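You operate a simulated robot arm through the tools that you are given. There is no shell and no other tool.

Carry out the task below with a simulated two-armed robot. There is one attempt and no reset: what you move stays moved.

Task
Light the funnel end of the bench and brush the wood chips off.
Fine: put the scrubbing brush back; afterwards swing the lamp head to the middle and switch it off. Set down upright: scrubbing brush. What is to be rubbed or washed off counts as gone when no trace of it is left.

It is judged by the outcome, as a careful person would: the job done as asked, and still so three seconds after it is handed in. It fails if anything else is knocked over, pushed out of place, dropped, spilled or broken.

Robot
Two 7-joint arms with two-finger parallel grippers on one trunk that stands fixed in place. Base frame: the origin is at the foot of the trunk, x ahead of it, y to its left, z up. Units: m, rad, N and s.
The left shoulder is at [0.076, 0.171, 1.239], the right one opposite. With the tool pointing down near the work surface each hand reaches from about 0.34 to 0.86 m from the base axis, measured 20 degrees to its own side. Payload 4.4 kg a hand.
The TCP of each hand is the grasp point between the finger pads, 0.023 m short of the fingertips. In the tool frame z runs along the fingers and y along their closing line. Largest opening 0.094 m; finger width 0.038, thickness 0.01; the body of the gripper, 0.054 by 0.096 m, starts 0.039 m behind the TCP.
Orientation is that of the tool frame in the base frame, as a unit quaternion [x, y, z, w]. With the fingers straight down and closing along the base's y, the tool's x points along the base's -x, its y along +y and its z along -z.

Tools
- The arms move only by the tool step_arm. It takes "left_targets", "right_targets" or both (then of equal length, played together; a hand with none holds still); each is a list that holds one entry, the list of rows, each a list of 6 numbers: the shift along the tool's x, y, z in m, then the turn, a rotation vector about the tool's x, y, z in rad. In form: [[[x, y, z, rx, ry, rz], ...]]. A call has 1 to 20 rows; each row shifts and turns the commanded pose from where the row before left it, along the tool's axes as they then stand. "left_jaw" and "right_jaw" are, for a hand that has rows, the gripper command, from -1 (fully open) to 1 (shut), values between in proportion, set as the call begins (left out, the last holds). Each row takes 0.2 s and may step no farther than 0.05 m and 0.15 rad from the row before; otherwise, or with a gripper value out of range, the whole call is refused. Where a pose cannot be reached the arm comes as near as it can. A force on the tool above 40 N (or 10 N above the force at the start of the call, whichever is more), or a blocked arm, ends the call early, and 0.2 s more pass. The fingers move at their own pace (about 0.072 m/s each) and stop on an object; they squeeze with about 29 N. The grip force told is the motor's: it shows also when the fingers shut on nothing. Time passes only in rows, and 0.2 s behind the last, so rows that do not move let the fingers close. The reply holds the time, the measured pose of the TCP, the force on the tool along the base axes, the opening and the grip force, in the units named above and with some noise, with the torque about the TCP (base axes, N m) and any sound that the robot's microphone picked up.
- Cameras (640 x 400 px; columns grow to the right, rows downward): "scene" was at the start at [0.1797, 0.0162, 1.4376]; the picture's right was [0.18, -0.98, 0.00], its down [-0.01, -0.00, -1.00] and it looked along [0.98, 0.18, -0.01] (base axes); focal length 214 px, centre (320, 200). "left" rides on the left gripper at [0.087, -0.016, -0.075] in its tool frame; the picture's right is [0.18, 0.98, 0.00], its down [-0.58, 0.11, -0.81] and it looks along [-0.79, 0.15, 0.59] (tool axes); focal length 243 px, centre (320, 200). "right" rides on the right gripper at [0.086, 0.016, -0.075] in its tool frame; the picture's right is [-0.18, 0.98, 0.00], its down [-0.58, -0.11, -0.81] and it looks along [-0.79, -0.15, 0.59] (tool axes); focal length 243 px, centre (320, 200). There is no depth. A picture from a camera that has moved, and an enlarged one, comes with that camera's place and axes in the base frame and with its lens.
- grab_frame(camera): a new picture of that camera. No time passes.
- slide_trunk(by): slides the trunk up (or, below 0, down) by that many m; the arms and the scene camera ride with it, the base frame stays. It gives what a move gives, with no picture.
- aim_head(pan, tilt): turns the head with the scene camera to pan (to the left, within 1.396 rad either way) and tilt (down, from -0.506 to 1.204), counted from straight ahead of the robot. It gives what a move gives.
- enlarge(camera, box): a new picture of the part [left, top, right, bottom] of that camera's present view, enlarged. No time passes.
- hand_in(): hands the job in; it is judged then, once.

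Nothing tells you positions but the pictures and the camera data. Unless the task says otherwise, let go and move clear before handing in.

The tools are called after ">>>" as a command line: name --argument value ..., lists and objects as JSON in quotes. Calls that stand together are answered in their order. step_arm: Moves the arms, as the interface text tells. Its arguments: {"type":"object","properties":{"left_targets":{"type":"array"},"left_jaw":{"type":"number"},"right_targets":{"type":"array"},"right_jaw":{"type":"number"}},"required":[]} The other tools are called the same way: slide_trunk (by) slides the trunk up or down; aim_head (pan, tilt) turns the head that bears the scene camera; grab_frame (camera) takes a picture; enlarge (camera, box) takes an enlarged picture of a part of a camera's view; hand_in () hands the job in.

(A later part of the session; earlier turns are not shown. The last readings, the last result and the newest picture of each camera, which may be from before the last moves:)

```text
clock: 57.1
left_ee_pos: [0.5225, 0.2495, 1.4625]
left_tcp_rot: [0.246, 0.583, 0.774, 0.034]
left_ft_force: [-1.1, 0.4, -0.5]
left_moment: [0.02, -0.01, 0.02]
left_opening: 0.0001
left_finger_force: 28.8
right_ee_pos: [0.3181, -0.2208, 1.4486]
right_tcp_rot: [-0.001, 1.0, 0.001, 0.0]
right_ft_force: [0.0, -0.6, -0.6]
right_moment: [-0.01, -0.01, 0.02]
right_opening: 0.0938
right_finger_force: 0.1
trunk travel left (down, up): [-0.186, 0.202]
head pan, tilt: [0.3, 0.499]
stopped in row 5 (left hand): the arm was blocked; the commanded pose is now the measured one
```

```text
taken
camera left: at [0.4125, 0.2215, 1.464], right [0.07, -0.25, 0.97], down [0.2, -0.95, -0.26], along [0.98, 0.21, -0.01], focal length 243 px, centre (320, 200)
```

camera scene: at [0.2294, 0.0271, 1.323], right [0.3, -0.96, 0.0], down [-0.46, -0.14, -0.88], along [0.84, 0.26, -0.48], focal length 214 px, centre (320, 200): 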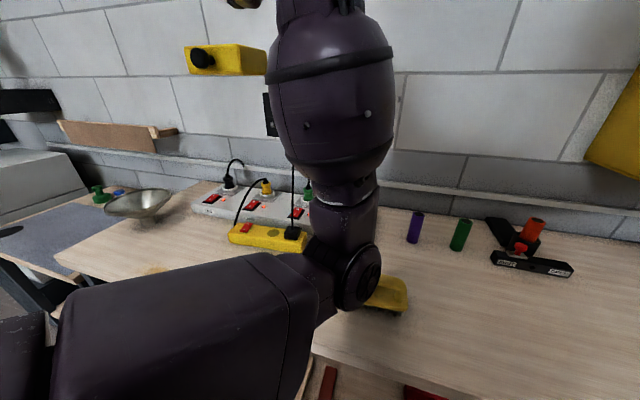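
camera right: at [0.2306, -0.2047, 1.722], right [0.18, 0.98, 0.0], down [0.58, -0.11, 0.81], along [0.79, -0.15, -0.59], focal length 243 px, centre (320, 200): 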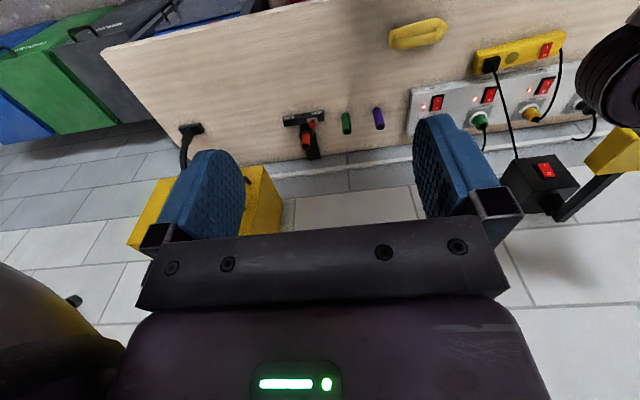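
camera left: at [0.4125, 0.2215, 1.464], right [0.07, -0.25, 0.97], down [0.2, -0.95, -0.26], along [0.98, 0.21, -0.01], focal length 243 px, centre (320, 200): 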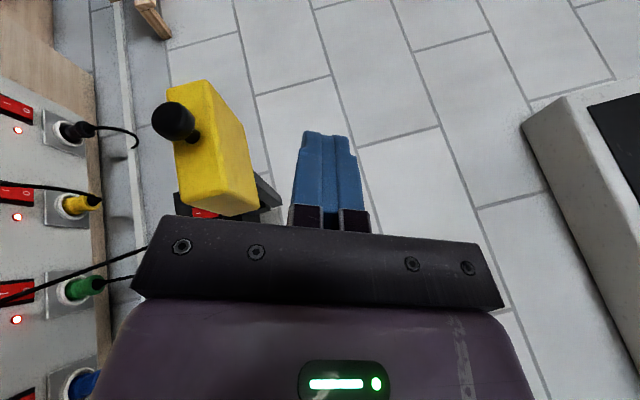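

It stopped part way again when the shoulder had to turn inward. I continue turning about the fingertips instead, which lets the wrist move outward.

>>> step_arm --left_targets '[[[0, 0, 0, -0.0024, -0.1276, -0.0477], [0, 0, 0, -0.0024, -0.1276, -0.0477], [0, 0, 0, -0.0024, -0.1276, -0.0477], [0, 0, 0, -0.0024, -0.1276, -0.0477], [0, 0, 0, -0.0024, -0.1276, -0.0477], [0, 0, 0, -0.0024, -0.1276, -0.0477], [0, 0, 0, 0, 0, 0]]]'

>>> grab_frame --camera "scene"

>>> grab_frame --camera "left"

```text
clock: 58.2
left_ee_pos: [0.5182, 0.2995, 1.4632]
left_tcp_rot: [0.341, 0.589, 0.704, 0.203]
left_ft_force: [-0.5, -0.1, -0.5]
left_moment: [-0.01, 0.0, 0.0]
left_opening: 0.0001
left_finger_force: 28.9
right_ee_pos: [0.3191, -0.2185, 1.4488]
right_tcp_rot: [-0.002, 1.0, 0.001, -0.001]
right_ft_force: [0.6, 0.3, 0.2]
right_moment: [0.01, 0.0, 0.0]
right_opening: 0.0941
right_finger_force: 0.1
trunk travel left (down, up): [-0.186, 0.202]
head pan, tilt: [0.3, 0.499]
stopped in row 5 (left hand): the arm was blocked; the commanded pose is now the measured one
```

```text
taken
camera scene: at [0.23, 0.0279, 1.3228], right [0.3, -0.96, 0.0], down [-0.46, -0.14, -0.88], along [0.84, 0.26, -0.48], focal length 214 px, centre (320, 200)
```

scene: 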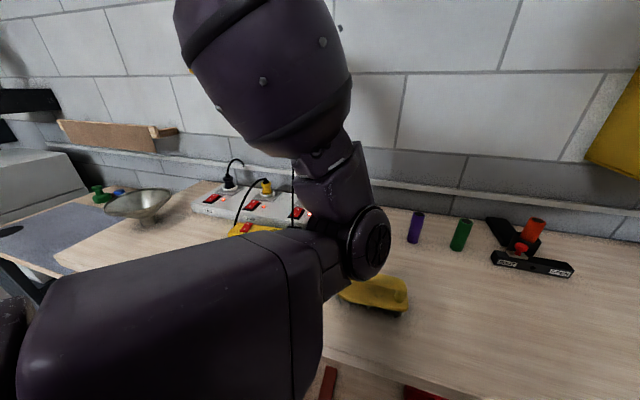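

```text
taken
camera left: at [0.4042, 0.3133, 1.463], right [-0.01, -0.1, 1.0], down [-0.17, -0.98, -0.1], along [0.99, -0.17, 0.0], focal length 243 px, centre (320, 200)
```

left: 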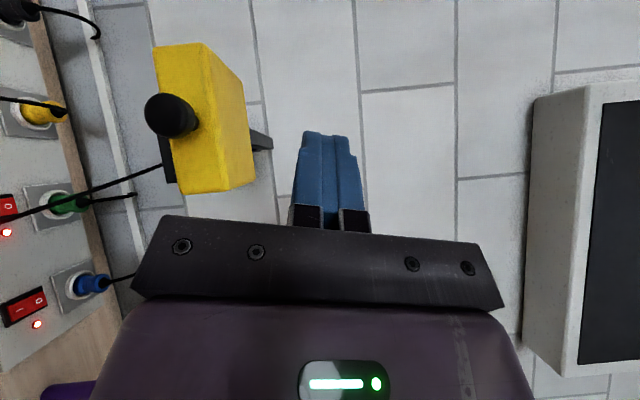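

The hand now points forward-left at the right place relative to the lamp. I move it down to lamp-head height on the right side of the head.

>>> step_arm --left_targets '[[[-0.0369, -0.0111, -0.0055, 0, 0, 0], [-0.0369, -0.0111, -0.0055, 0, 0, 0], [-0.0369, -0.0111, -0.0055, 0, 0, 0], [0, 0, 0, 0, 0, 0]]]'

>>> grab_frame --camera "scene"

>>> grab_frame --camera "left"

```text
clock: 58.9
left_ee_pos: [0.5341, 0.3025, 1.4548]
left_tcp_rot: [0.264, 0.593, 0.743, 0.162]
left_ft_force: [-0.3, -0.2, 0.2]
left_moment: [0.03, -0.03, 0.02]
left_opening: 0.0
left_finger_force: 29.1
right_ee_pos: [0.3185, -0.2204, 1.4485]
right_tcp_rot: [0.0, 1.0, 0.001, -0.001]
right_ft_force: [0.1, 0.3, 0.6]
right_moment: [0.01, -0.02, 0.03]
right_opening: 0.0941
right_finger_force: 0.1
trunk travel left (down, up): [-0.186, 0.202]
head pan, tilt: [0.3, 0.499]
stopped in row 3 (left hand): the arm was blocked; the commanded pose is now the measured one
```

```text
taken
camera scene: at [0.23, 0.0273, 1.3228], right [0.3, -0.96, 0.0], down [-0.46, -0.14, -0.88], along [0.84, 0.26, -0.48], focal length 214 px, centre (320, 200)
```

scene: 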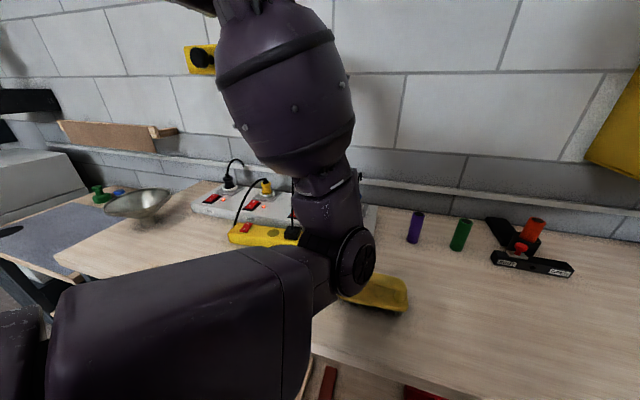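

```text
taken
camera left: at [0.4204, 0.296, 1.4466], right [-0.08, -0.14, 0.99], down [0.0, -0.99, -0.14], along [1.0, -0.01, 0.08], focal length 243 px, centre (320, 200)
```

left: 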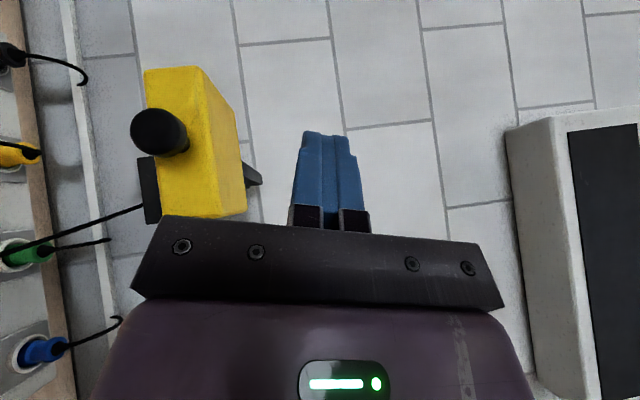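

Moving right is still stopped by the shoulder, because the elbow is still too far inside. I roll the forearm further while swinging the upper arm outward (and move the right hand farther away) so the elbow ends up on the outside.

>>> step_arm --left_targets '[[[0.0161, 0.0318, -0.0156, -0.1025, 0.0708, 0.0382], [0.0161, 0.0318, -0.0156, -0.1025, 0.0708, 0.0382], [0.0161, 0.0318, -0.0156, -0.1025, 0.0708, 0.0382], [0.0161, 0.0318, -0.0156, -0.1025, 0.0708, 0.0382], [0.0161, 0.0318, -0.0156, -0.1025, 0.0708, 0.0382], [0, 0, 0, 0, 0, 0]]]' --right_targets '[[[0, -0.035, 0, 0, 0, 0], [0, -0.035, 0, 0, 0, 0], [0, -0.035, 0, 0, 0, 0], [0, -0.035, 0, 0, 0, 0], [0, -0.035, 0, 0, 0, 0], [0, 0, 0, 0, 0, 0]]]'

>>> grab_frame --camera "scene"

```text
clock: 60.3
left_ee_pos: [0.4332, 0.2022, 1.5857]
left_tcp_rot: [0.137, 0.379, 0.914, 0.049]
left_ft_force: [-0.8, 0.4, -0.1]
left_moment: [0.01, 0.01, -0.03]
left_opening: 0.0
left_finger_force: 29.1
right_ee_pos: [0.3481, -0.3054, 1.3829]
right_tcp_rot: [-0.001, 1.0, 0.002, -0.001]
right_ft_force: [-0.1, -0.2, 0.3]
right_moment: [0.01, 0.02, 0.01]
right_opening: 0.094
right_finger_force: 0.0
right hand out of reach, approached as far as the arm can: row 1, 2, 3, 4, 5
trunk travel left (down, up): [-0.186, 0.202]
head pan, tilt: [0.3, 0.499]
```

```text
taken
camera scene: at [0.2297, 0.028, 1.3229], right [0.3, -0.96, 0.0], down [-0.46, -0.14, -0.88], along [0.84, 0.26, -0.48], focal length 214 px, centre (320, 200)
```

scene: 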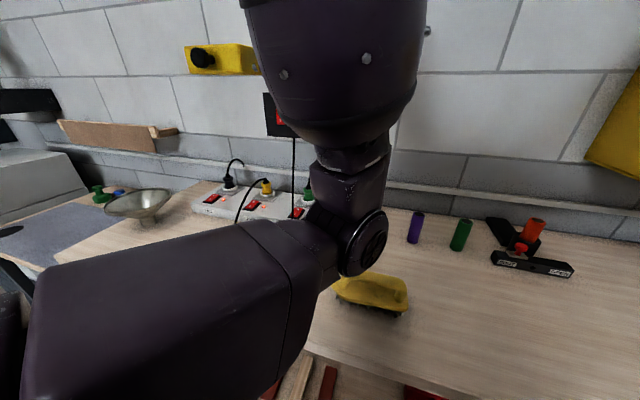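

That passed without a block. Next I swing the whole arm outward about the shoulder, then roll the forearm further in.

>>> step_arm --left_targets '[[[0.0152, -0.0302, 0.0268, 0.0298, 0.0988, 0.0945], [0.0152, -0.0302, 0.0268, 0.0298, 0.0988, 0.0945], [0.0152, -0.0302, 0.0268, 0.0298, 0.0988, 0.0945], [0, 0, 0, 0, 0, 0]]]'

>>> grab_frame --camera "scene"

```text
clock: 61.3
left_ee_pos: [0.3958, 0.3254, 1.5862]
left_tcp_rot: [0.055, 0.399, 0.904, -0.143]
left_ft_force: [0.3, 0.5, 1.4]
left_moment: [-0.01, 0.02, 0.0]
left_opening: 0.0
left_finger_force: 29.2
right_ee_pos: [0.3485, -0.3074, 1.3827]
right_tcp_rot: [-0.001, 1.0, 0.002, 0.0]
right_ft_force: [-0.3, 0.1, 0.2]
right_moment: [0.01, 0.03, 0.01]
right_opening: 0.0941
right_finger_force: 0.0
trunk travel left (down, up): [-0.186, 0.202]
head pan, tilt: [0.3, 0.499]
```

```text
taken
camera scene: at [0.2297, 0.0262, 1.323], right [0.3, -0.96, 0.0], down [-0.46, -0.14, -0.88], along [0.84, 0.26, -0.48], focal length 214 px, centre (320, 200)
```

scene: 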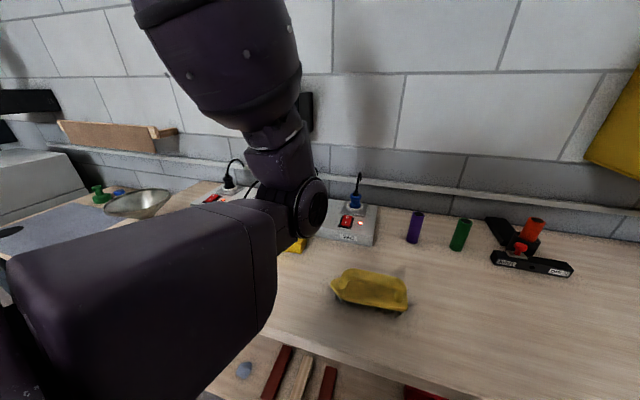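

The elbow is now further outside. I roll the forearm inward over the top and look again.

>>> step_arm --left_targets '[[[0.0152, 0.0376, -0.0213, -0.0941, 0.0319, -0.0105], [0.0152, 0.0376, -0.0213, -0.0941, 0.0319, -0.0105], [0.0152, 0.0376, -0.0213, -0.0941, 0.0319, -0.0105], [0.0152, 0.0376, -0.0213, -0.0941, 0.0319, -0.0105], [0.0152, 0.0376, -0.0213, -0.0941, 0.0319, -0.0105], [0, 0, 0, 0, 0, 0]]]'

>>> grab_frame --camera "scene"

```text
clock: 62.7
left_ee_pos: [0.3763, 0.104, 1.6187]
left_tcp_rot: [0.005, 0.167, 0.977, -0.133]
left_ft_force: [0.3, 0.3, -0.1]
left_moment: [0.01, 0.01, -0.01]
left_opening: 0.0
left_finger_force: 29.0
right_ee_pos: [0.3481, -0.3061, 1.3822]
right_tcp_rot: [0.0, 1.0, 0.001, 0.002]
right_ft_force: [0.8, -0.4, 0.6]
right_moment: [-0.03, 0.02, 0.02]
right_opening: 0.0939
right_finger_force: 0.0
trunk travel left (down, up): [-0.186, 0.202]
head pan, tilt: [0.3, 0.499]
```

```text
taken
camera scene: at [0.2296, 0.0279, 1.323], right [0.3, -0.96, 0.0], down [-0.46, -0.14, -0.88], along [0.84, 0.26, -0.48], focal length 214 px, centre (320, 200)
```

scene: 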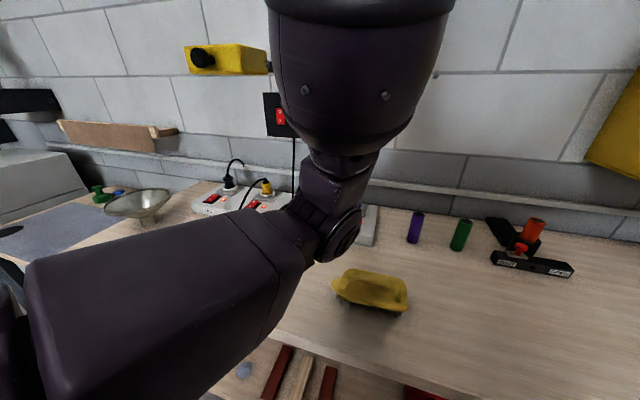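

No block; the elbow is outside and the forearm upright. I pitch the whole arm down about the shoulder so the hand comes to point forward.

>>> step_arm --left_targets '[[[-0.0388, 0.0023, -0.0244, -0.0232, -0.0818, 0.0295], [-0.0388, 0.0023, -0.0244, -0.0232, -0.0818, 0.0295], [-0.0388, 0.0023, -0.0244, -0.0232, -0.0818, 0.0295], [-0.0388, 0.0023, -0.0244, -0.0232, -0.0818, 0.0295], [-0.0388, 0.0023, -0.0244, -0.0232, -0.0818, 0.0295], [-0.0388, 0.0023, -0.0244, -0.0232, -0.0818, 0.0295], [0, 0, 0, 0, 0, 0]]]'

>>> grab_frame --camera "scene"

>>> grab_frame --camera "left"

```text
clock: 64.3
left_ee_pos: [0.5664, 0.1033, 1.4264]
left_tcp_rot: [0.265, 0.126, 0.94, -0.173]
left_ft_force: [0.0, 0.3, 0.1]
left_moment: [0.01, -0.02, -0.02]
left_opening: 0.0
left_finger_force: 29.1
right_ee_pos: [0.3491, -0.306, 1.3832]
right_tcp_rot: [-0.001, 1.0, 0.001, 0.001]
right_ft_force: [-0.4, -0.2, -0.3]
right_moment: [0.02, -0.01, 0.0]
right_opening: 0.0939
right_finger_force: 0.0
trunk travel left (down, up): [-0.186, 0.202]
head pan, tilt: [0.3, 0.499]
```

```text
taken
camera scene: at [0.2291, 0.0273, 1.3232], right [0.3, -0.96, 0.0], down [-0.46, -0.14, -0.88], along [0.84, 0.26, -0.48], focal length 214 px, centre (320, 200)
```

scene: 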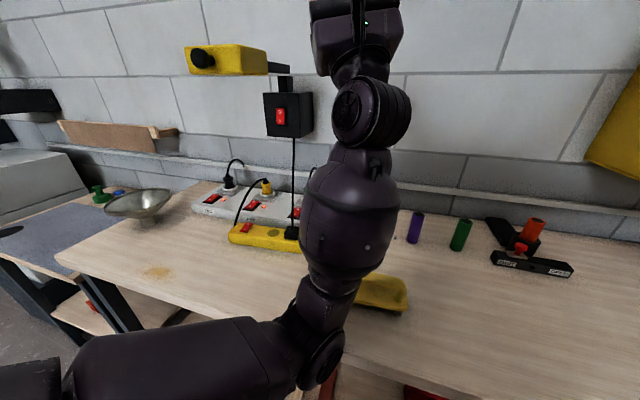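

```text
taken
camera left: at [0.458, 0.0726, 1.4105], right [0.24, -0.94, 0.24], down [0.14, -0.21, -0.97], along [0.96, 0.26, 0.08], focal length 243 px, centre (320, 200)
```

left: 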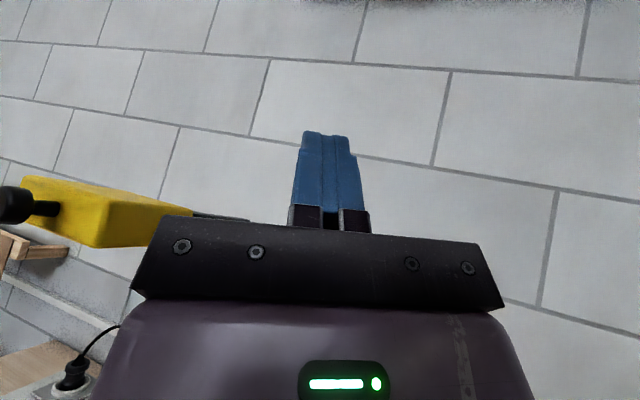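

The arm is now in a good elbow-down posture with the hand near the lamp. I level the hand to point forward-left beside the right face of the lamp head.

>>> step_arm --left_targets '[[[-0.0133, -0.0101, 0.0076, -0.0114, -0.1414, 0.0184], [-0.0133, -0.0101, 0.0076, -0.0114, -0.1414, 0.0184], [-0.0133, -0.0101, 0.0076, -0.0114, -0.1414, 0.0184], [-0.0133, -0.0101, 0.0076, -0.0114, -0.1414, 0.0184], [-0.0133, -0.0101, 0.0076, -0.0114, -0.1414, 0.0184], [-0.0133, -0.0101, 0.0076, -0.0114, -0.1414, 0.0184], [-0.0133, -0.0101, 0.0076, -0.0114, -0.1414, 0.0184], [0, 0, 0, 0, 0, 0]]]'

>>> grab_frame --camera "scene"

>>> grab_frame --camera "left"

```text
clock: 66.3
left_ee_pos: [0.6141, 0.1726, 1.3873]
left_tcp_rot: [0.67, 0.103, 0.716, -0.164]
left_ft_force: [0.2, -0.5, -0.4]
left_moment: [0.02, -0.02, 0.0]
left_opening: 0.0002
left_finger_force: 29.3
right_ee_pos: [0.3492, -0.3048, 1.3819]
right_tcp_rot: [-0.001, 1.0, 0.002, 0.0]
right_ft_force: [-0.5, -1.3, -0.7]
right_moment: [0.02, 0.01, 0.01]
right_opening: 0.0942
right_finger_force: 0.0
trunk travel left (down, up): [-0.186, 0.202]
head pan, tilt: [0.3, 0.499]
stopped in row 8 (left hand): the arm was blocked; the commanded pose is now the measured one
```

```text
taken
camera scene: at [0.2295, 0.0273, 1.323], right [0.3, -0.96, 0.0], down [-0.46, -0.14, -0.88], along [0.84, 0.26, -0.48], focal length 214 px, centre (320, 200)
```

scene: 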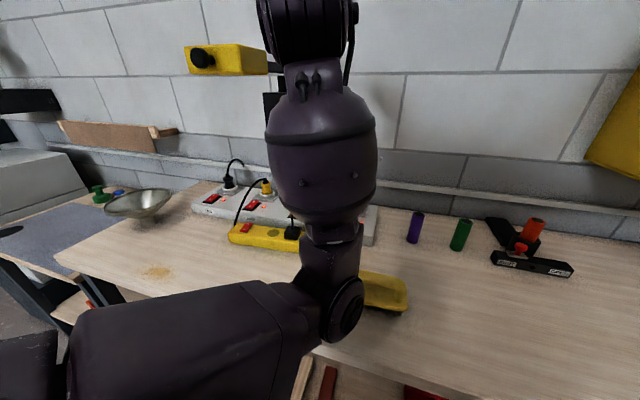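

```text
taken
camera left: at [0.5352, 0.1536, 1.47], right [0.36, -0.93, 0.11], down [-0.68, -0.34, -0.65], along [0.64, 0.16, -0.75], focal length 243 px, centre (320, 200)
```

left: 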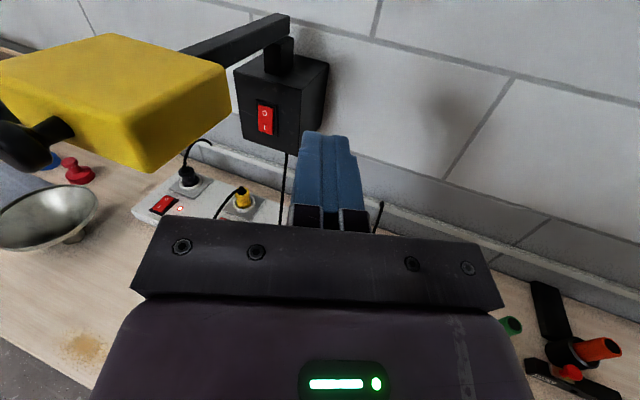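

The hand points forward-left next to the lamp with a good view of lamp and switch. I move down to the height of the head, close to its right face.

>>> step_arm --left_targets '[[[-0.0168, -0.0281, 0.0267, 0, 0, 0], [-0.0168, -0.0281, 0.0267, 0, 0, 0], [0, 0, 0, 0, 0, 0]]]'

>>> grab_frame --camera "left"

>>> grab_frame --camera "scene"

```text
clock: 67.1
left_ee_pos: [0.6427, 0.235, 1.3673]
left_tcp_rot: [0.664, 0.082, 0.723, -0.172]
left_ft_force: [-0.8, 0.6, 0.4]
left_moment: [0.02, -0.02, 0.0]
left_opening: 0.0
left_finger_force: 28.9
right_ee_pos: [0.3491, -0.3063, 1.3819]
right_tcp_rot: [-0.001, 1.0, 0.002, 0.001]
right_ft_force: [0.4, -0.3, 0.7]
right_moment: [0.0, 0.01, -0.02]
right_opening: 0.094
right_finger_force: 0.0
trunk travel left (down, up): [-0.186, 0.202]
head pan, tilt: [0.3, 0.499]
```

```text
taken
camera left: at [0.5631, 0.2137, 1.4476], right [0.34, -0.94, 0.08], down [-0.68, -0.3, -0.67], along [0.65, 0.18, -0.74], focal length 243 px, centre (320, 200)
```

left: 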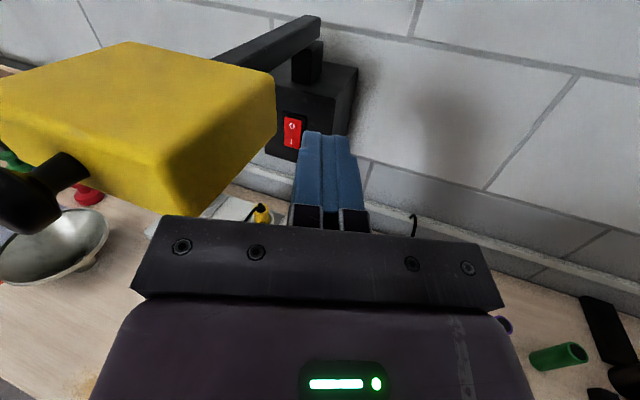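

```text
taken
camera scene: at [0.2294, 0.0271, 1.3231], right [0.3, -0.96, 0.0], down [-0.46, -0.14, -0.88], along [0.84, 0.26, -0.48], focal length 214 px, centre (320, 200)
```

scene: 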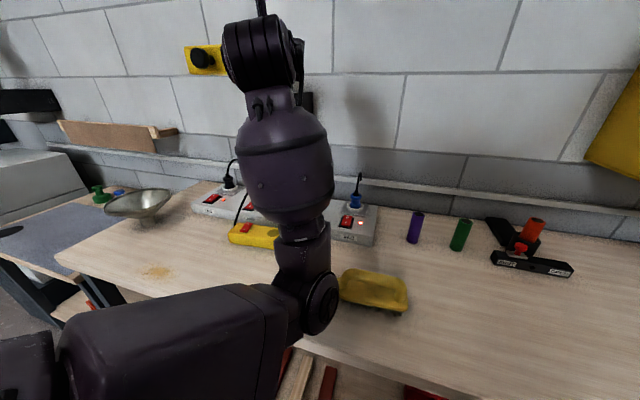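

Clear on all sides. I now push the head to the left with the fingertips.

>>> step_arm --left_targets '[[[-0.0059, -0.0287, 0.0099, 0, 0, 0], [-0.0059, -0.0287, 0.0099, 0, 0, 0], [-0.0059, -0.0287, 0.0099, 0, 0, 0], [0, 0, 0, 0, 0, 0]]]'

>>> grab_frame --camera "left"

```text
clock: 68.1
left_ee_pos: [0.6432, 0.3395, 1.3531]
left_tcp_rot: [0.672, 0.102, 0.716, -0.159]
left_ft_force: [0.2, 0.6, -0.4]
left_moment: [-0.03, 0.0, 0.01]
left_opening: 0.0
left_finger_force: 28.6
right_ee_pos: [0.3491, -0.3053, 1.3833]
right_tcp_rot: [0.0, 1.0, 0.002, 0.0]
right_ft_force: [-0.2, -0.3, -0.4]
right_moment: [0.0, -0.01, -0.01]
right_opening: 0.0942
right_finger_force: 0.1
trunk travel left (down, up): [-0.186, 0.202]
head pan, tilt: [0.3, 0.499]
```

```text
taken
camera left: at [0.5633, 0.3216, 1.4352], right [0.35, -0.93, 0.12], down [-0.68, -0.34, -0.65], along [0.64, 0.15, -0.75], focal length 243 px, centre (320, 200)
```

left: 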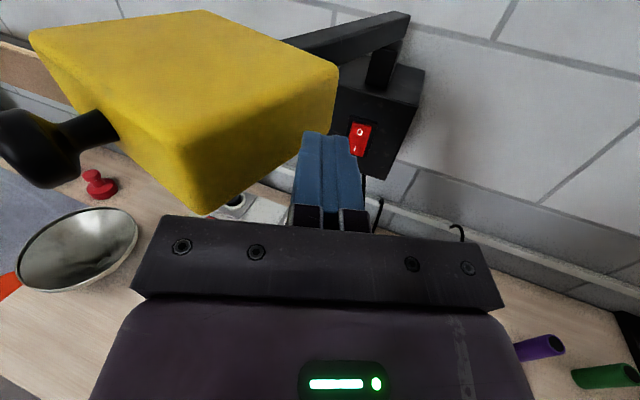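

The head follows the push with hardly any force. I keep pushing along its arc.

>>> step_arm --left_targets '[[[0.0004, -0.0262, 0.016, 0, 0, 0], [0.0004, -0.0262, 0.016, 0, 0, 0], [0.0004, -0.0262, 0.016, 0, 0, 0], [0, 0, 0, 0, 0, 0]]]'

>>> grab_frame --camera "left"

>>> grab_frame --camera "scene"

```text
clock: 69.1
left_ee_pos: [0.6514, 0.4394, 1.3686]
left_tcp_rot: [0.668, 0.101, 0.716, -0.178]
left_ft_force: [-0.3, -1.2, 0.0]
left_moment: [0.0, -0.02, -0.03]
left_opening: 0.0
left_finger_force: 29.0
right_ee_pos: [0.3498, -0.3077, 1.3826]
right_tcp_rot: [0.0, 1.0, 0.001, 0.0]
right_ft_force: [-0.2, -0.7, 0.2]
right_moment: [0.01, 0.03, 0.03]
right_opening: 0.0942
right_finger_force: 0.2
trunk travel left (down, up): [-0.186, 0.202]
head pan, tilt: [0.3, 0.499]
```

```text
taken
camera left: at [0.574, 0.4172, 1.449], right [0.38, -0.92, 0.09], down [-0.67, -0.34, -0.66], along [0.64, 0.19, -0.75], focal length 243 px, centre (320, 200)
```

left: 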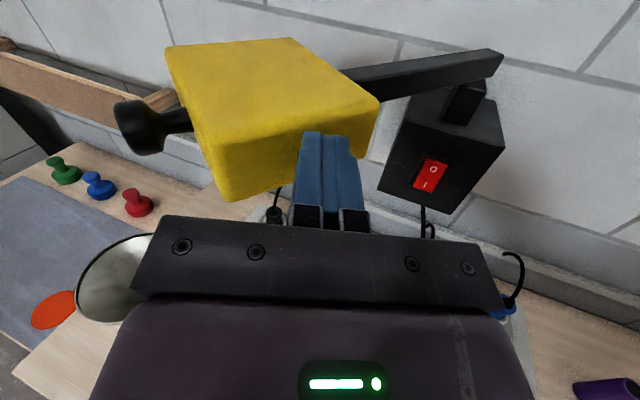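

```text
taken
camera scene: at [0.2307, 0.0264, 1.3226], right [0.3, -0.96, 0.0], down [-0.46, -0.14, -0.88], along [0.84, 0.26, -0.48], focal length 214 px, centre (320, 200)
```

scene: 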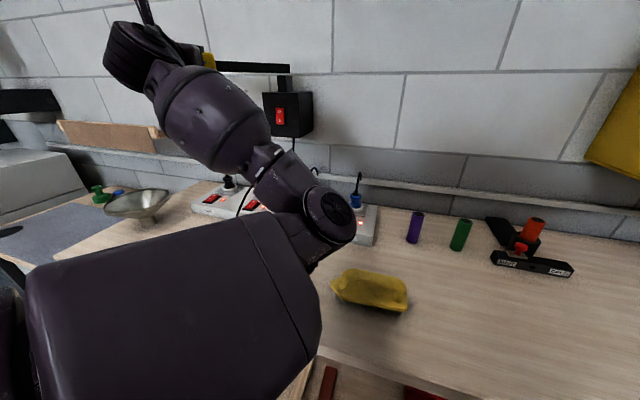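

The head is at roughly 38° to the left. I push further and watch whether a stop is felt.

>>> step_arm --left_targets '[[[-0.0049, -0.0135, 0.0255, 0, 0, 0], [-0.0049, -0.0135, 0.0255, 0, 0, 0], [-0.0049, -0.0135, 0.0255, 0, 0, 0], [0, 0, 0, 0, 0, 0]]]'

>>> grab_frame --camera "left"

>>> grab_frame --camera "scene"

```text
clock: 69.5
left_ee_pos: [0.6616, 0.4515, 1.4082]
left_tcp_rot: [0.644, 0.022, 0.705, -0.298]
left_ft_force: [0.1, -0.9, 0.1]
left_moment: [-0.04, 0.0, 0.02]
left_opening: 0.0
left_finger_force: 29.1
right_ee_pos: [0.3484, -0.307, 1.382]
right_tcp_rot: [-0.001, 1.0, 0.001, 0.0]
right_ft_force: [0.2, -0.3, 0.4]
right_moment: [0.02, -0.01, -0.03]
right_opening: 0.0939
right_finger_force: 0.0
trunk travel left (down, up): [-0.186, 0.202]
head pan, tilt: [0.3, 0.499]
stopped in row 2 (left hand): the arm was blocked; the commanded pose is now the measured one
```

```text
taken
camera left: at [0.5891, 0.4021, 1.4819], right [0.44, -0.88, -0.18], down [-0.68, -0.2, -0.71], along [0.59, 0.43, -0.68], focal length 243 px, centre (320, 200)
```

left: 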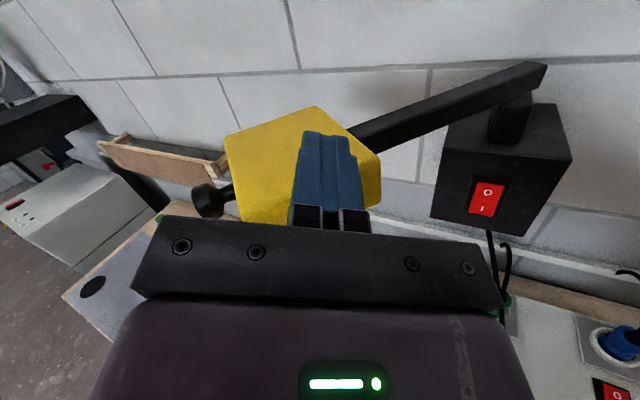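

```text
taken
camera scene: at [0.2296, 0.0269, 1.323], right [0.3, -0.96, 0.0], down [-0.46, -0.14, -0.88], along [0.84, 0.26, -0.48], focal length 214 px, centre (320, 200)
```

scene: 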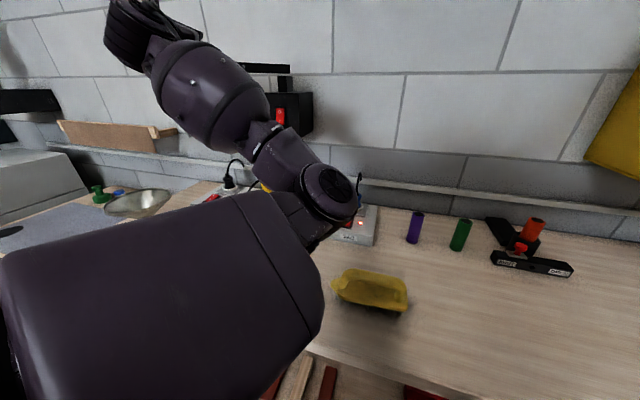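

The arm stopped by itself again, but the head now stands at about 41° left. I back the hand off to the right and level it, then I will go for the switch.

>>> step_arm --left_targets '[[[0.0026, 0.0226, -0.0254, -0.0165, -0.0405, -0.0915], [0.0026, 0.0226, -0.0254, -0.0165, -0.0405, -0.0915], [0.0026, 0.0226, -0.0254, -0.0165, -0.0405, -0.0915], [0.0026, 0.0226, -0.0254, -0.0165, -0.0405, -0.0915], [0, 0, 0, 0, 0, 0]]]'

>>> grab_frame --camera "left"

>>> grab_frame --camera "scene"

```text
clock: 71.0
left_ee_pos: [0.5856, 0.3744, 1.4095]
left_tcp_rot: [0.668, 0.176, 0.702, -0.176]
left_ft_force: [-0.8, -0.1, 0.6]
left_moment: [-0.01, 0.01, 0.01]
left_opening: 0.0
left_finger_force: 29.1
right_ee_pos: [0.3487, -0.3055, 1.3834]
right_tcp_rot: [-0.001, 1.0, 0.002, 0.001]
right_ft_force: [0.0, 0.4, 0.1]
right_moment: [0.02, -0.01, 0.01]
right_opening: 0.0943
right_finger_force: 0.1
trunk travel left (down, up): [-0.186, 0.202]
head pan, tilt: [0.3, 0.499]
stopped in row 5 (left hand): the arm was blocked; the commanded pose is now the measured one
```

```text
taken
camera left: at [0.5095, 0.3541, 1.4925], right [0.47, -0.86, 0.19], down [-0.63, -0.48, -0.62], along [0.62, 0.17, -0.76], focal length 243 px, centre (320, 200)
```

left: 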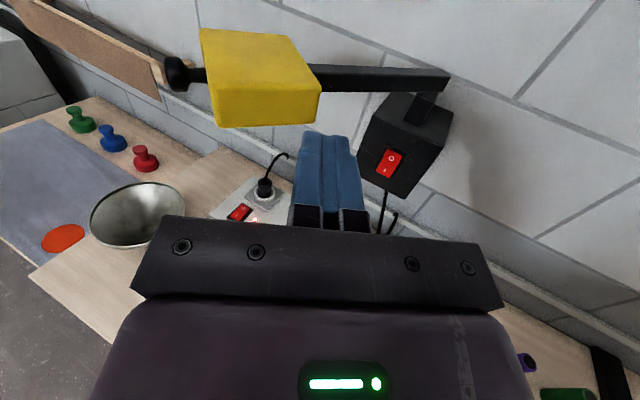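

```text
taken
camera scene: at [0.2294, 0.0276, 1.323], right [0.3, -0.96, 0.0], down [-0.46, -0.14, -0.88], along [0.84, 0.26, -0.48], focal length 214 px, centre (320, 200)
```

scene: 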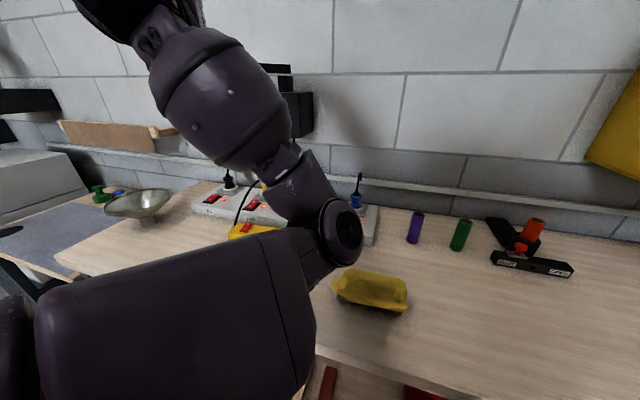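

The hand is level and free; the switch (about x 0.88, y 0.352, z 1.224) is in view. I move forward and down toward its lower, "I" half.

>>> step_arm --left_targets '[[[-0.0299, 0.0178, 0.0213, 0, 0, 0], [-0.0299, 0.0178, 0.0213, 0, 0, 0], [-0.0299, 0.0178, 0.0213, 0, 0, 0], [-0.0299, 0.0178, 0.0213, 0, 0, 0], [0, 0, 0, 0, 0, 0]]]'

>>> grab_frame --camera "left"

>>> grab_frame --camera "scene"

```text
clock: 72.0
left_ee_pos: [0.6753, 0.4475, 1.2751]
left_tcp_rot: [0.664, 0.267, 0.673, -0.187]
left_ft_force: [-0.5, -0.4, -0.1]
left_moment: [0.01, 0.01, -0.03]
left_opening: 0.0
left_finger_force: 28.9
right_ee_pos: [0.3494, -0.306, 1.3829]
right_tcp_rot: [0.0, 1.0, 0.001, 0.0]
right_ft_force: [-0.1, 0.2, -0.2]
right_moment: [0.0, -0.03, -0.02]
right_opening: 0.0939
right_finger_force: 0.0
trunk travel left (down, up): [-0.186, 0.202]
head pan, tilt: [0.3, 0.499]
stopped in row 5 (left hand): the arm was blocked; the commanded pose is now the measured one
```

```text
taken
camera left: at [0.6031, 0.4257, 1.3627], right [0.59, -0.75, 0.29], down [-0.55, -0.64, -0.55], along [0.6, 0.16, -0.78], focal length 243 px, centre (320, 200)
```

left: 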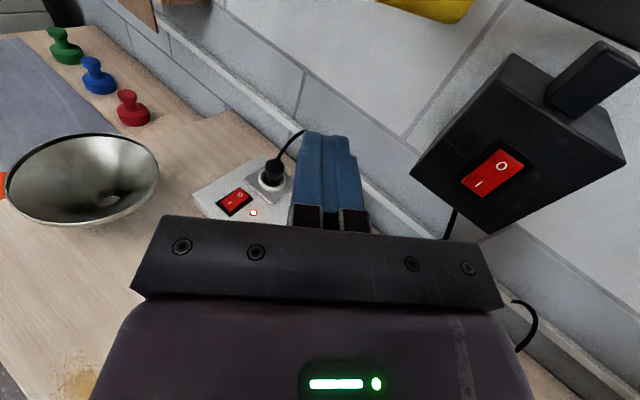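

```text
taken
camera scene: at [0.2292, 0.0269, 1.3231], right [0.3, -0.96, 0.0], down [-0.46, -0.14, -0.88], along [0.84, 0.26, -0.48], focal length 214 px, centre (320, 200)
```

scene: 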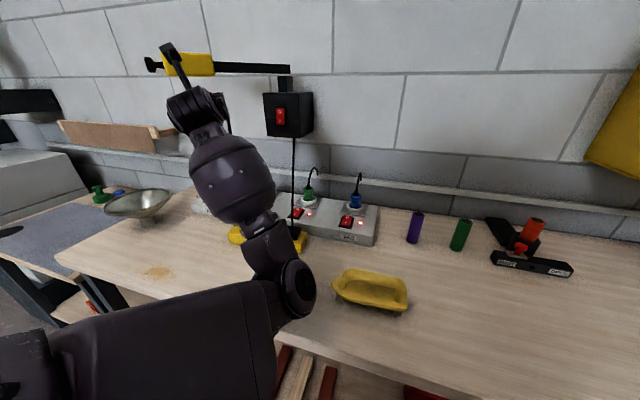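

The hand drifted left because the shoulder resists, but this posture (elbow low) is good. I turn the hand to the right about its wrist so that it points straight at the wall.

>>> step_arm --left_targets '[[[-0.0026, 0.0232, -0.0015, -0.129, -0.0144, 0.003], [-0.0026, 0.0232, -0.0015, -0.129, -0.0144, 0.003], [-0.0026, 0.0232, -0.0015, -0.129, -0.0144, 0.003], [-0.0026, 0.0232, -0.0015, -0.129, -0.0144, 0.003], [-0.0026, 0.0232, -0.0015, -0.129, -0.0144, 0.003], [0, 0, 0, 0, 0, 0]]]'

>>> grab_frame --camera "left"

>>> grab_frame --camera "scene"

```text
clock: 72.9
left_ee_pos: [0.6712, 0.465, 1.3193]
left_tcp_rot: [0.66, 0.187, 0.71, -0.158]
left_ft_force: [-0.1, -0.2, 0.3]
left_moment: [0.04, 0.0, -0.01]
left_opening: 0.0002
left_finger_force: 28.6
left hand out of reach, approached as far as the arm can: row 3, 4
right_ee_pos: [0.348, -0.3059, 1.3836]
right_tcp_rot: [-0.002, 1.0, 0.002, 0.002]
right_ft_force: [0.6, 0.3, 0.1]
right_moment: [0.01, 0.02, -0.01]
right_opening: 0.0938
right_finger_force: 0.0
trunk travel left (down, up): [-0.186, 0.202]
head pan, tilt: [0.3, 0.499]
stopped in row 4 (left hand): the arm was blocked; the commanded pose is now the measured one
```

```text
taken
camera left: at [0.5924, 0.4474, 1.4013], right [0.45, -0.86, 0.24], down [-0.61, -0.49, -0.62], along [0.65, 0.13, -0.75], focal length 243 px, centre (320, 200)
```

left: 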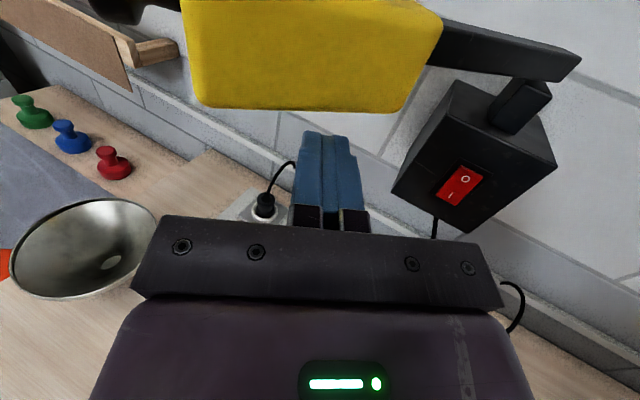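

```text
taken
camera scene: at [0.23, 0.0271, 1.3228], right [0.3, -0.96, 0.0], down [-0.46, -0.14, -0.88], along [0.84, 0.26, -0.48], focal length 214 px, centre (320, 200)
```

scene: 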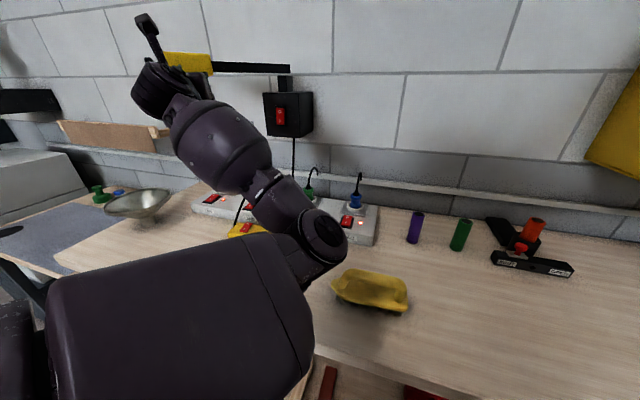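

The IK reports this as hardly reachable, and the fingertips are just under the lamp head. I retreat straight back, then roll the forearm over to get a better posture for the switch.

>>> step_arm --left_targets '[[[0, 0, -0.045, 0, 0, 0], [0, 0, -0.045, 0, 0, 0], [0, 0.02, -0.02, 0, 0, 0], [0, 0, 0, 0, 0, 0]]]'

>>> grab_frame --camera "left"

>>> grab_frame --camera "scene"

```text
clock: 73.9
left_ee_pos: [0.5734, 0.4143, 1.3231]
left_tcp_rot: [0.649, 0.204, 0.715, -0.163]
left_ft_force: [0.5, 0.0, -0.4]
left_moment: [0.0, 0.03, 0.02]
left_opening: 0.0
left_finger_force: 29.0
right_ee_pos: [0.348, -0.3051, 1.3839]
right_tcp_rot: [-0.001, 1.0, 0.002, 0.001]
right_ft_force: [0.2, 1.1, -0.6]
right_moment: [0.01, 0.02, 0.0]
right_opening: 0.0939
right_finger_force: 0.0
trunk travel left (down, up): [-0.186, 0.202]
head pan, tilt: [0.3, 0.499]
```

```text
taken
camera left: at [0.4927, 0.3954, 1.4038], right [0.47, -0.84, 0.26], down [-0.58, -0.52, -0.63], along [0.67, 0.15, -0.73], focal length 243 px, centre (320, 200)
```

left: 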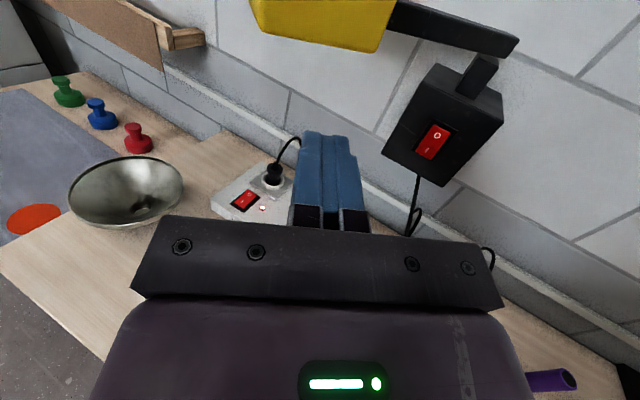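

```text
taken
camera scene: at [0.2296, 0.0274, 1.323], right [0.3, -0.96, 0.0], down [-0.46, -0.14, -0.88], along [0.84, 0.26, -0.48], focal length 214 px, centre (320, 200)
```

scene: 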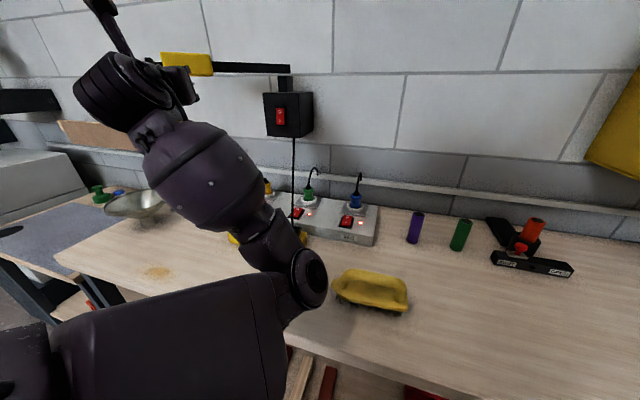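

The hand is clear. Now I roll the forearm over toward the right again, with a little outward shoulder swing.

>>> step_arm --left_targets '[[[0.0383, 0.0199, -0.0108, -0.016, 0.0806, 0.0919], [0.0383, 0.0199, -0.0108, -0.016, 0.0806, 0.0919], [0.0383, 0.0199, -0.0108, -0.016, 0.0806, 0.0919], [0.0383, 0.0199, -0.0108, -0.016, 0.0806, 0.0919], [0, 0, 0, 0, 0, 0]]]'

>>> grab_frame --camera "left"

>>> grab_frame --camera "scene"

```text
clock: 75.1
left_ee_pos: [0.5657, 0.283, 1.4516]
left_tcp_rot: [0.565, 0.013, 0.772, -0.291]
left_ft_force: [0.8, -0.1, 0.4]
left_moment: [0.03, 0.0, -0.06]
left_opening: 0.0001
left_finger_force: 28.5
right_ee_pos: [0.3491, -0.3056, 1.3832]
right_tcp_rot: [-0.001, 1.0, 0.002, 0.001]
right_ft_force: [-0.1, -0.2, 0.4]
right_moment: [-0.01, -0.01, 0.0]
right_opening: 0.0941
right_finger_force: 0.1
trunk travel left (down, up): [-0.186, 0.202]
head pan, tilt: [0.3, 0.499]
```

```text
taken
camera left: at [0.4769, 0.2351, 1.5061], right [0.42, -0.9, -0.14], down [-0.54, -0.12, -0.84], along [0.73, 0.43, -0.53], focal length 243 px, centre (320, 200)
```

left: 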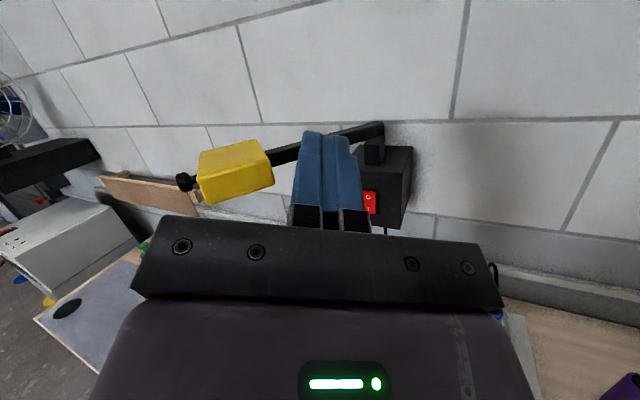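

```text
taken
camera scene: at [0.2299, 0.0272, 1.3228], right [0.3, -0.96, 0.0], down [-0.46, -0.14, -0.88], along [0.84, 0.26, -0.48], focal length 214 px, centre (320, 200)
```

scene: 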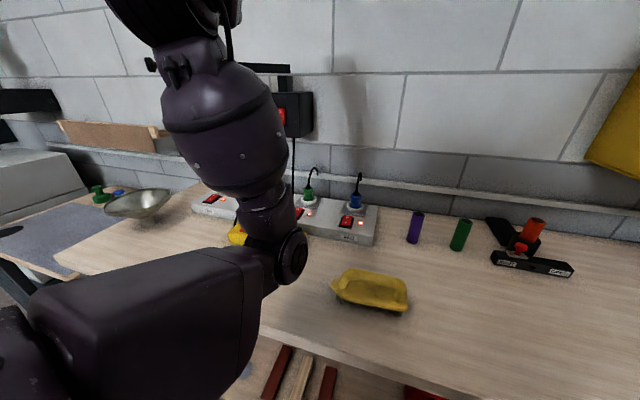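

That went smoothly and the elbow is outside now. I pitch the arm down about the shoulder to bring the hand to the switch's height.

>>> step_arm --left_targets '[[[-0.0402, 0.0233, 0.0053, -0.0392, -0.0747, 0.0314], [-0.0402, 0.0233, 0.0053, -0.0392, -0.0747, 0.0314], [-0.0402, 0.0233, 0.0053, -0.0392, -0.0747, 0.0314], [-0.0402, 0.0233, 0.0053, -0.0392, -0.0747, 0.0314], [0, 0, 0, 0, 0, 0]]]'

>>> grab_frame --camera "left"

>>> grab_frame --camera "scene"

```text
clock: 76.3
left_ee_pos: [0.6118, 0.2821, 1.285]
left_tcp_rot: [0.692, -0.038, 0.66, -0.289]
left_ft_force: [0.7, 0.6, -0.1]
left_moment: [0.0, 0.04, -0.01]
left_opening: 0.0001
left_finger_force: 29.1
right_ee_pos: [0.3237, -0.3094, 1.3897]
right_tcp_rot: [-0.002, 1.0, 0.002, 0.011]
right_ft_force: [0.2, 0.0, 0.4]
right_moment: [0.0, -0.03, 0.0]
right_opening: 0.0941
right_finger_force: 0.0
trunk travel left (down, up): [-0.186, 0.202]
head pan, tilt: [0.3, 0.499]
```

```text
taken
camera left: at [0.5479, 0.235, 1.3665], right [0.35, -0.9, -0.28], down [-0.79, -0.12, -0.6], along [0.5, 0.43, -0.75], focal length 243 px, centre (320, 200)
```

left: 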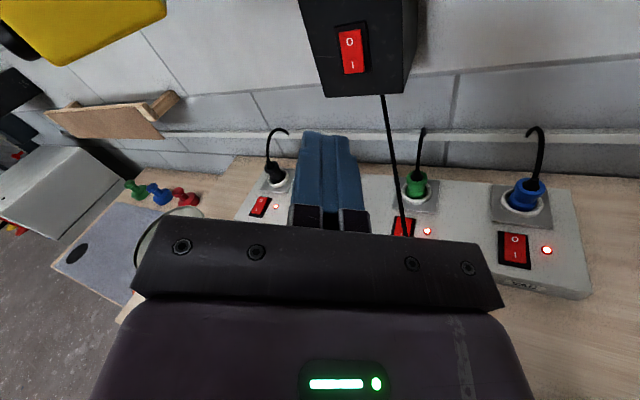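

```text
taken
camera scene: at [0.2067, 0.0241, 1.3275], right [0.3, -0.96, 0.0], down [-0.44, -0.14, -0.89], along [0.85, 0.26, -0.46], focal length 214 px, centre (320, 200)
```

scene: 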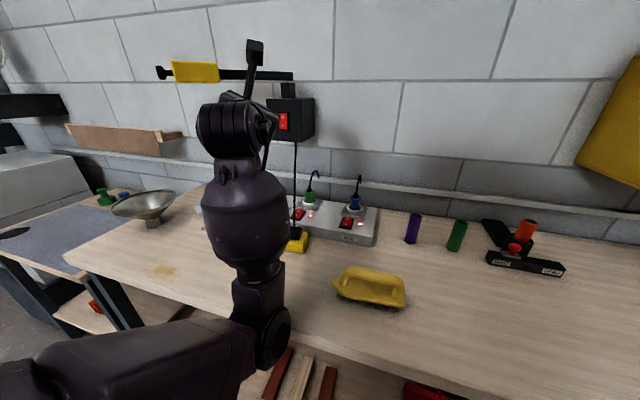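

The head camera and right hand shifted back about 2 cm, so the left elbow is probably pressing on the bench edge. I lift the trunk a little right away to free it.

>>> slide_trunk --by 0.06

>>> grab_frame --camera "scene"

>>> aim_head --pan 0.3 --tilt 0.9

>>> grab_frame --camera "scene"

```text
clock: 77.3
left_ee_pos: [0.6317, 0.2827, 1.3358]
left_tcp_rot: [0.694, -0.039, 0.659, -0.288]
left_ft_force: [0.6, -0.1, 0.8]
left_moment: [0.0, -0.01, 0.03]
left_opening: 0.0
left_finger_force: 29.2
right_ee_pos: [0.3463, -0.3066, 1.4428]
right_tcp_rot: [-0.002, 1.0, 0.001, 0.002]
right_ft_force: [0.0, -0.5, 0.9]
right_moment: [-0.01, 0.04, -0.01]
right_opening: 0.0941
right_finger_force: 0.1
trunk travel left (down, up): [-0.246, 0.142]
head pan, tilt: [0.3, 0.499]
```

```text
taken
camera scene: at [0.179, 0.0268, 1.3882], right [0.3, -0.96, 0.0], down [-0.46, -0.14, -0.88], along [0.84, 0.26, -0.48], focal length 214 px, centre (320, 200)
```

scene: 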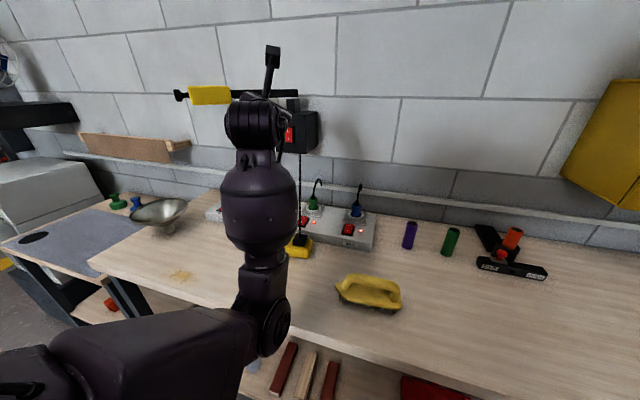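

```text
clock: 78.2
left_ee_pos: [0.6333, 0.2825, 1.3372]
left_tcp_rot: [0.694, -0.039, 0.658, -0.289]
left_ft_force: [0.2, -0.4, 0.2]
left_moment: [0.02, -0.03, 0.04]
left_opening: 0.0
left_finger_force: 28.8
right_ee_pos: [0.3479, -0.3044, 1.4426]
right_tcp_rot: [-0.002, 1.0, 0.002, 0.0]
right_ft_force: [-0.2, -0.1, 0.1]
right_moment: [0.03, 0.0, 0.01]
right_opening: 0.0943
right_finger_force: 0.0
trunk travel left (down, up): [-0.246, 0.142]
head pan, tilt: [0.3, 0.901]
```

```text
taken
camera scene: at [0.1655, 0.0227, 1.3543], right [0.3, -0.96, 0.0], down [-0.75, -0.23, -0.62], along [0.59, 0.18, -0.78], focal length 214 px, centre (320, 200)
```

scene: 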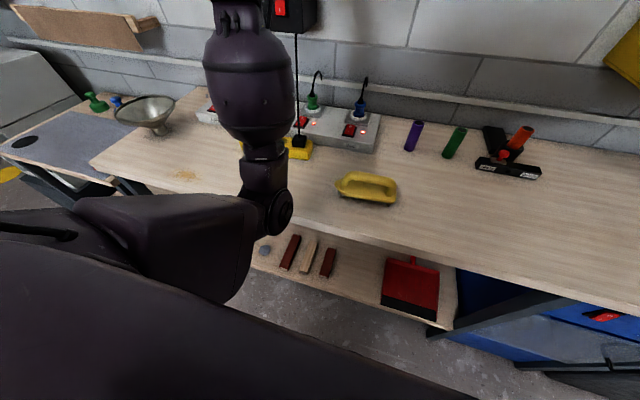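

The contact is gone and nothing on the bench has moved. I raise the trunk a bit more for elbow clearance, then continue toward the switch.

>>> slide_trunk --by 0.06

>>> step_arm --left_targets '[[[-0.03, 0.005, 0.03, 0, 0, 0], [-0.03, 0.005, 0.03, 0, 0, 0], [0, 0, 0, 0, 0, 0]]]'

>>> grab_frame --camera "left"

>>> aim_head --pan 0.3 --tilt 0.5

>>> grab_frame --camera "scene"

```text
clock: 79.2
left_ee_pos: [0.6349, 0.2827, 1.3959]
left_tcp_rot: [0.695, -0.039, 0.658, -0.288]
left_ft_force: [-0.6, -0.5, -0.3]
left_moment: [-0.02, -0.02, 0.04]
left_opening: 0.0
left_finger_force: 28.7
right_ee_pos: [0.3494, -0.3065, 1.5027]
right_tcp_rot: [-0.001, 1.0, 0.003, 0.0]
right_ft_force: [0.2, -0.3, -0.5]
right_moment: [0.01, 0.02, 0.01]
right_opening: 0.094
right_finger_force: 0.2
trunk travel left (down, up): [-0.306, 0.082]
head pan, tilt: [0.3, 0.901]
```

```text
clock: 80.0
left_ee_pos: [0.6869, 0.32, 1.3406]
left_tcp_rot: [0.694, -0.038, 0.659, -0.287]
left_ft_force: [0.5, 0.4, -0.1]
left_moment: [-0.06, 0.02, -0.01]
left_opening: 0.0001
left_finger_force: 28.8
right_ee_pos: [0.349, -0.3059, 1.5033]
right_tcp_rot: [-0.001, 1.0, 0.002, 0.001]
right_ft_force: [0.4, -0.3, -0.4]
right_moment: [-0.02, 0.03, -0.01]
right_opening: 0.094
right_finger_force: 0.0
trunk travel left (down, up): [-0.306, 0.082]
head pan, tilt: [0.3, 0.901]
```

```text
taken
camera left: at [0.6238, 0.2713, 1.4241], right [0.34, -0.9, -0.28], down [-0.8, -0.12, -0.59], along [0.5, 0.43, -0.75], focal length 243 px, centre (320, 200)
```

left: 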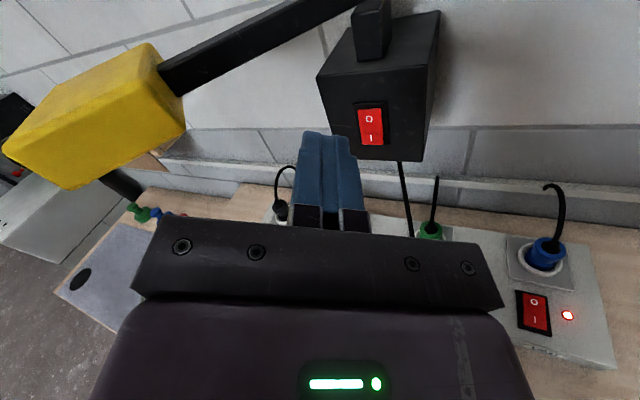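

```text
clock: 80.9
left_ee_pos: [0.6872, 0.3197, 1.3409]
left_tcp_rot: [0.694, -0.039, 0.658, -0.288]
left_ft_force: [0.3, 0.2, -0.3]
left_moment: [0.01, 0.0, -0.02]
left_opening: 0.0
left_finger_force: 29.0
right_ee_pos: [0.3478, -0.3057, 1.5023]
right_tcp_rot: [-0.002, 1.0, 0.001, 0.001]
right_ft_force: [0.2, 0.2, 0.0]
right_moment: [-0.02, 0.01, 0.01]
right_opening: 0.0938
right_finger_force: 0.0
trunk travel left (down, up): [-0.306, 0.082]
head pan, tilt: [0.3, 0.499]
```

```text
taken
camera scene: at [0.1512, 0.0273, 1.451], right [0.3, -0.96, 0.0], down [-0.46, -0.14, -0.88], along [0.84, 0.26, -0.48], focal length 214 px, centre (320, 200)
```

scene: 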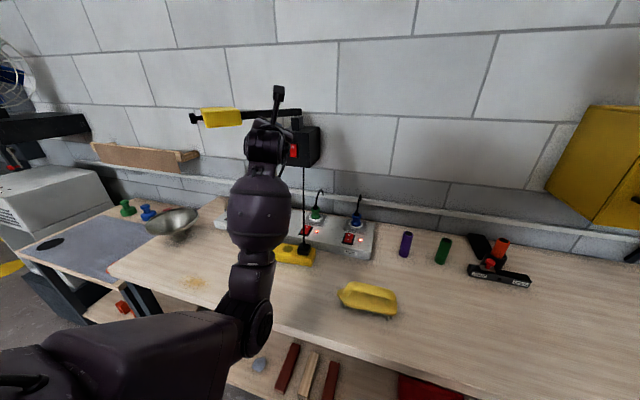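

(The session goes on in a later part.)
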